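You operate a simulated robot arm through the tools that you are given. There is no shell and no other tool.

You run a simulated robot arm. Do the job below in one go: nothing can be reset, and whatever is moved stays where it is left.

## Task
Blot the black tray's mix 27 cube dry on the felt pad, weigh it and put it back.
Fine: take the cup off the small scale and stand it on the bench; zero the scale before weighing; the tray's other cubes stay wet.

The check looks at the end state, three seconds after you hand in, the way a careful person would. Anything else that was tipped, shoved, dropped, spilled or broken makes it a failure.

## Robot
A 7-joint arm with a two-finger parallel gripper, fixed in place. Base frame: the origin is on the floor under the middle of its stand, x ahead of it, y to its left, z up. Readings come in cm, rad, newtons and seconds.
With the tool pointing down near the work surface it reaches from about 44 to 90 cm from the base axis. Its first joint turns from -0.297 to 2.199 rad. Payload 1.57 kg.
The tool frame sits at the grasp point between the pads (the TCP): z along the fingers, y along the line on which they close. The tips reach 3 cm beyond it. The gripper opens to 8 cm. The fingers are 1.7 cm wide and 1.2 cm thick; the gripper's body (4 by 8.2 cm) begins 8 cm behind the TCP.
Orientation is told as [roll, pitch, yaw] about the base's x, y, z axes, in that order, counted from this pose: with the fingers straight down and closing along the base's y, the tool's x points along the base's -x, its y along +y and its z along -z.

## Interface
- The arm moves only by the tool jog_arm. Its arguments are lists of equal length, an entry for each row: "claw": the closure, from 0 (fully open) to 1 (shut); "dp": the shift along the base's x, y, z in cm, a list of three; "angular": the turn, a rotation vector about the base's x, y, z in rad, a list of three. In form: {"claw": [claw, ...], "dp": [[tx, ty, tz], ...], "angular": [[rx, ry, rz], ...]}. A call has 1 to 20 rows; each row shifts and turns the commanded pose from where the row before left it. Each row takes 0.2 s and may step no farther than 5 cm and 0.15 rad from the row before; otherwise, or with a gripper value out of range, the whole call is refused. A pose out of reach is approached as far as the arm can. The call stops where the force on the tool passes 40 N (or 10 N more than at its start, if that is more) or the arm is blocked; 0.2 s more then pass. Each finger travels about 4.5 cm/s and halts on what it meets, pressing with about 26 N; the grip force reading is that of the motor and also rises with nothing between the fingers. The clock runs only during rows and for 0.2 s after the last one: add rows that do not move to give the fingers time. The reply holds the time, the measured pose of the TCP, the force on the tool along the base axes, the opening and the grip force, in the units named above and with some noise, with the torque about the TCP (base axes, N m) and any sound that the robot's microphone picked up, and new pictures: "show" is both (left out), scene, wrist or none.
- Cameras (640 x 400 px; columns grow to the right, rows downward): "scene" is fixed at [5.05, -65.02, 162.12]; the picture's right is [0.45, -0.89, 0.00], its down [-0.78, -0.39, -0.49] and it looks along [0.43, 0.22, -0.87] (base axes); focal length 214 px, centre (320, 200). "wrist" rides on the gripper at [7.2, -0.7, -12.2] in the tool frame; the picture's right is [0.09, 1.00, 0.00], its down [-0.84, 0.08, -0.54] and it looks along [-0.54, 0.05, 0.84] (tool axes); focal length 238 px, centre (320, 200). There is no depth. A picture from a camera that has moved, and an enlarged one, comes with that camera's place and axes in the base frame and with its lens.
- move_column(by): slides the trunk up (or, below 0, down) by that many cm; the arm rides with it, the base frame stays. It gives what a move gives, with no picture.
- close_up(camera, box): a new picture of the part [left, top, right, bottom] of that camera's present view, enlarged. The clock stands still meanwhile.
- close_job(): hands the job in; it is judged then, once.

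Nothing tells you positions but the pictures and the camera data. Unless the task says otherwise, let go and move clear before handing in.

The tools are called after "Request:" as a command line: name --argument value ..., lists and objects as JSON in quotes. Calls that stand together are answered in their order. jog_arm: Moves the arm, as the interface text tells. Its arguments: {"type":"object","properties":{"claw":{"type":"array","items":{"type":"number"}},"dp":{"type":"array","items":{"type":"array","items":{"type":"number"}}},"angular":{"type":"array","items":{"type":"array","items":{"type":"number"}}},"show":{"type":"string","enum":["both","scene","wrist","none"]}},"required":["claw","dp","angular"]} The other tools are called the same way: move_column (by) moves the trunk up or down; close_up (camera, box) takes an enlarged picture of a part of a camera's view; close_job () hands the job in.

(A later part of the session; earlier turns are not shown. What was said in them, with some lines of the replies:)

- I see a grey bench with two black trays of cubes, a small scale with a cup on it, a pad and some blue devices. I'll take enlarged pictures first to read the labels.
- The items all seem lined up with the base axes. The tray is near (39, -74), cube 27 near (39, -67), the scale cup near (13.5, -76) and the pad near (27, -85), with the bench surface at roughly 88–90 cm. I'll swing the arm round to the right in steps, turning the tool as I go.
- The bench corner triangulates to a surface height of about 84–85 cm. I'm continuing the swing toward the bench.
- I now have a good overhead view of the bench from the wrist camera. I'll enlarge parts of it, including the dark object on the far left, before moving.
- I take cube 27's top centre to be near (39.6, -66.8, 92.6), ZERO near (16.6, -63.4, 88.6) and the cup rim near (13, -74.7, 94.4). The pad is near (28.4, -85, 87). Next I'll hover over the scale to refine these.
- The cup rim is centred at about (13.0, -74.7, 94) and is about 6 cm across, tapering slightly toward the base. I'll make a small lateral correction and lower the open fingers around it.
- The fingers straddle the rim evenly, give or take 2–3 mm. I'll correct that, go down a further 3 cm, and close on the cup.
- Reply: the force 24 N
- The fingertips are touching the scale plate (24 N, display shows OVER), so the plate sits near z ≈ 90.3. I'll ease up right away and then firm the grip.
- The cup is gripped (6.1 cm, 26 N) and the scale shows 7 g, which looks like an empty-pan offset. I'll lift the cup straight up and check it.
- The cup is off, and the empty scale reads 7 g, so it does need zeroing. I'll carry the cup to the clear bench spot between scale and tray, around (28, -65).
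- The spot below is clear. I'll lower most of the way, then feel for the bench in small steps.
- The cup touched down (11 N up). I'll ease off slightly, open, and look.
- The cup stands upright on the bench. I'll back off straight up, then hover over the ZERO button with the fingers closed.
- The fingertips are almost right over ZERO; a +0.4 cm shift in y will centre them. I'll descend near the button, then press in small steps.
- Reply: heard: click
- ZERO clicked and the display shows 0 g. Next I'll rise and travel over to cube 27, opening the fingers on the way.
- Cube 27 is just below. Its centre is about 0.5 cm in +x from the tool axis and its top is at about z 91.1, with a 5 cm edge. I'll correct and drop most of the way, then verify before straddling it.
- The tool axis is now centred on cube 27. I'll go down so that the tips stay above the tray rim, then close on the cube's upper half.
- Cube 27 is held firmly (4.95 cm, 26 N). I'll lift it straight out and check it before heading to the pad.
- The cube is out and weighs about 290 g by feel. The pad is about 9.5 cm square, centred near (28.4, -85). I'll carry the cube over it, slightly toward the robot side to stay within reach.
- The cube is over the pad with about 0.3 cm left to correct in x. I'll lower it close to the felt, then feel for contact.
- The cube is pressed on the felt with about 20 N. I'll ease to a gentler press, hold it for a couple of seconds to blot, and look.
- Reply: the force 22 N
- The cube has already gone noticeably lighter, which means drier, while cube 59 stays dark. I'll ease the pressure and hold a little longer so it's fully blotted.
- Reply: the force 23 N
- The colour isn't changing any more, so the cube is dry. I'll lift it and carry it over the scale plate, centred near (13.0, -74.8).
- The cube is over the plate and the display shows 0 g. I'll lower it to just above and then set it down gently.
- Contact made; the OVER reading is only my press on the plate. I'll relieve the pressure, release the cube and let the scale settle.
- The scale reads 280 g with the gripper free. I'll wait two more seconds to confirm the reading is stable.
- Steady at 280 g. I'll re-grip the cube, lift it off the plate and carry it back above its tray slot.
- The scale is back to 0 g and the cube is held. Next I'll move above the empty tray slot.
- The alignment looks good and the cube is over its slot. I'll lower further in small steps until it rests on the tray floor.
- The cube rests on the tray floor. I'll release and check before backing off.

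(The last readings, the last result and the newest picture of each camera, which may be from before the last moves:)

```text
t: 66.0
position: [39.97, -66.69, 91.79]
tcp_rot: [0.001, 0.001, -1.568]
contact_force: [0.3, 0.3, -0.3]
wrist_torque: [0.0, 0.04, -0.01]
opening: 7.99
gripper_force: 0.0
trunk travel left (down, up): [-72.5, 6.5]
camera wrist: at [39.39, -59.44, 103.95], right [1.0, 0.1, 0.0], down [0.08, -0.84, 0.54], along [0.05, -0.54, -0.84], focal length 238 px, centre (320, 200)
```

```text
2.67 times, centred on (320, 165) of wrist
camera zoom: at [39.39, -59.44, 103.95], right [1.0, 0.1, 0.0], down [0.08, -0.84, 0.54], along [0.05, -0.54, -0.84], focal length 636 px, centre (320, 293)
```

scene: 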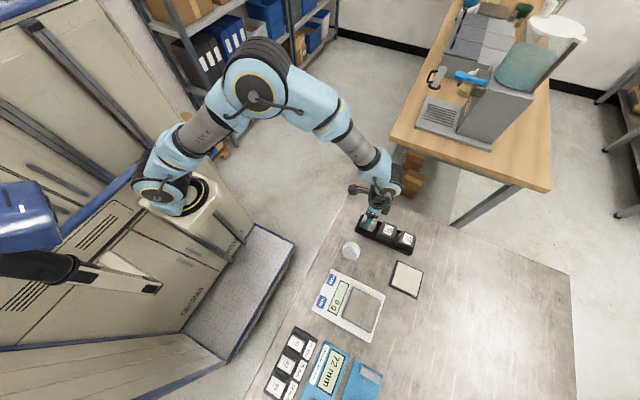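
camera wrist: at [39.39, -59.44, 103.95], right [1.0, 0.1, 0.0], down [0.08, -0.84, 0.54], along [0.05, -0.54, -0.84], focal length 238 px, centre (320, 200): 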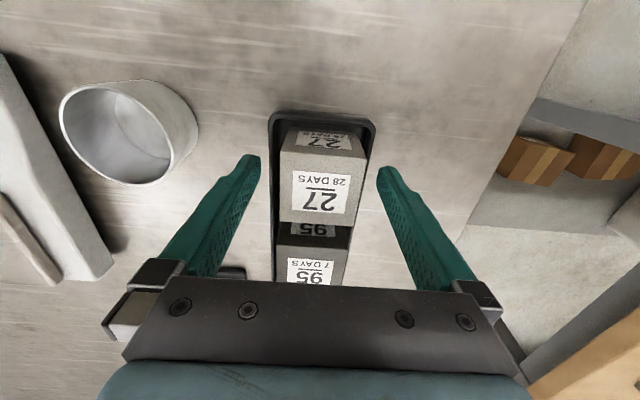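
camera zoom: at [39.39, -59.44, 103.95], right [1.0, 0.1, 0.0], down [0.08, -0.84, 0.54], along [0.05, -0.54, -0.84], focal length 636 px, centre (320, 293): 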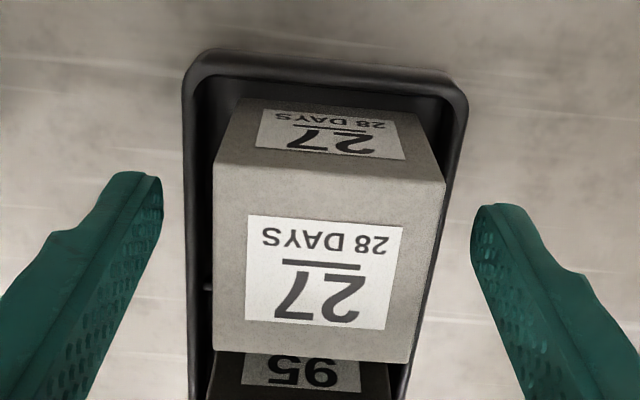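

The cube sits in its slot with the fingers clear of it. I'll back straight up, move away, and check the whole scene.

Request:
jog_arm --claw '[0, 0, 0, 0, 0, 0, 0, 0, 0, 0]' --dp '[[0, 0, 2], [0, 0, 4], [0, 0, 4], [0, 0, 4], [0, 2, 4], [0, 4, 2], [0, 4, 0], [0, 4, 0], [0, 0, 0], [0, 0, 0]]' --angular '[[0, 0, 0], [0, 0, 0], [0, 0, 0], [0, 0, 0], [0, 0, 0], [0, 0, 0], [0, 0, 0], [0, 0, 0], [0, 0, 0], [0, 0, 0]]'

Request:
close_up --camera "scene" --box '[300, 190, 460, 350]'

Request:
close_up --camera "wrist" --box '[100, 0, 420, 200]'

```text
t: 68.2
position: [40.49, -52.51, 111.57]
tcp_rot: [-0.001, 0.001, -1.567]
contact_force: [0.1, 0.6, 0.0]
wrist_torque: [0.02, 0.02, 0.02]
opening: 8.02
gripper_force: 0.0
trunk travel left (down, up): [-72.5, 6.5]
camera wrist: at [39.65, -45.36, 123.74], right [1.0, 0.1, 0.0], down [0.08, -0.84, 0.54], along [0.05, -0.54, -0.84], focal length 238 px, centre (320, 200)
```

scene: 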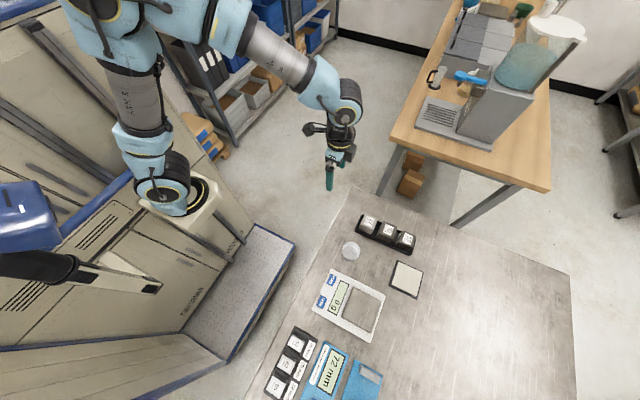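
wrist: 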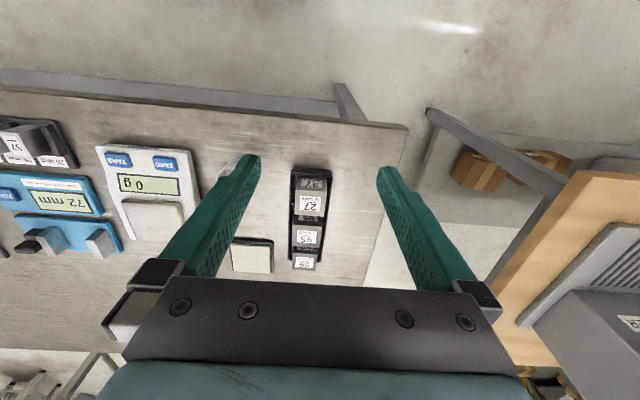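

```text
2.50 times, centred on (380, 270) of scene
camera zoom: at [5.05, -65.02, 162.12], right [0.45, -0.89, 0.0], down [-0.78, -0.39, -0.49], along [0.43, 0.22, -0.87], focal length 536 px, centre (170, 25)
```

zoom: 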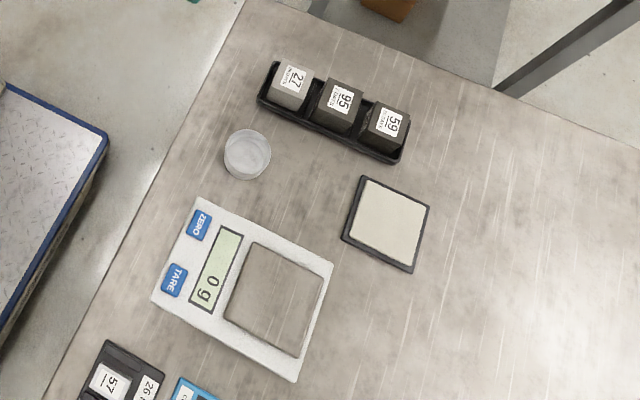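

```text
2.00 times, centred on (260, 100) of wrist
camera zoom: at [39.65, -45.36, 123.74], right [1.0, 0.1, 0.0], down [0.08, -0.84, 0.54], along [0.05, -0.54, -0.84], focal length 477 px, centre (440, 400)
```

zoom: 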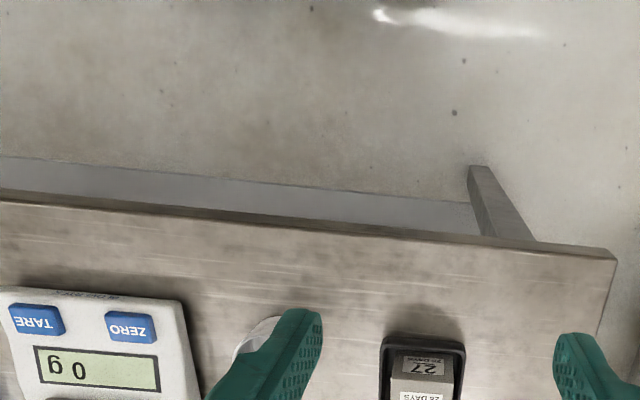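

Everything is in place. Cube 27 is dry and back in its slot, the other two cubes are still dark and wet, the cup stands on the bench, and the scale shows 0 g. The arm is clear, so I'm handing in; the cube weighed 280 g.

Request:
close_job

```text
The job is handed in.
```

The mix 27 cube is blotted dry, weighed and back in its slot in the black tray. It weighed **280 g**, and the reading held steady for over two seconds with the gripper clear.

- **Cup:** it was taken off the small scale and stands upright on the bench, between the scale and the tray.
- **Scale:** it read 7 g with the cup off, so I pressed ZERO before weighing. It shows 0 g again now.
- **Blotting:** I pressed the cube onto the felt pad until its colour turned light and stopped changing. Only one face touched the felt, but the faces I could see lightened together.
- **Other cubes:** 95 and 59 were not touched and are still wet.

While gripping the cup, the fingertips pressed on the scale plate at about 24 N. Setting the cube down pressed it at about 19 N. Each time the display briefly showed OVER, and the scale read normally afterwards. In the final pictures nothing else had been moved, tipped or spilled. The arm was clear when I handed in.
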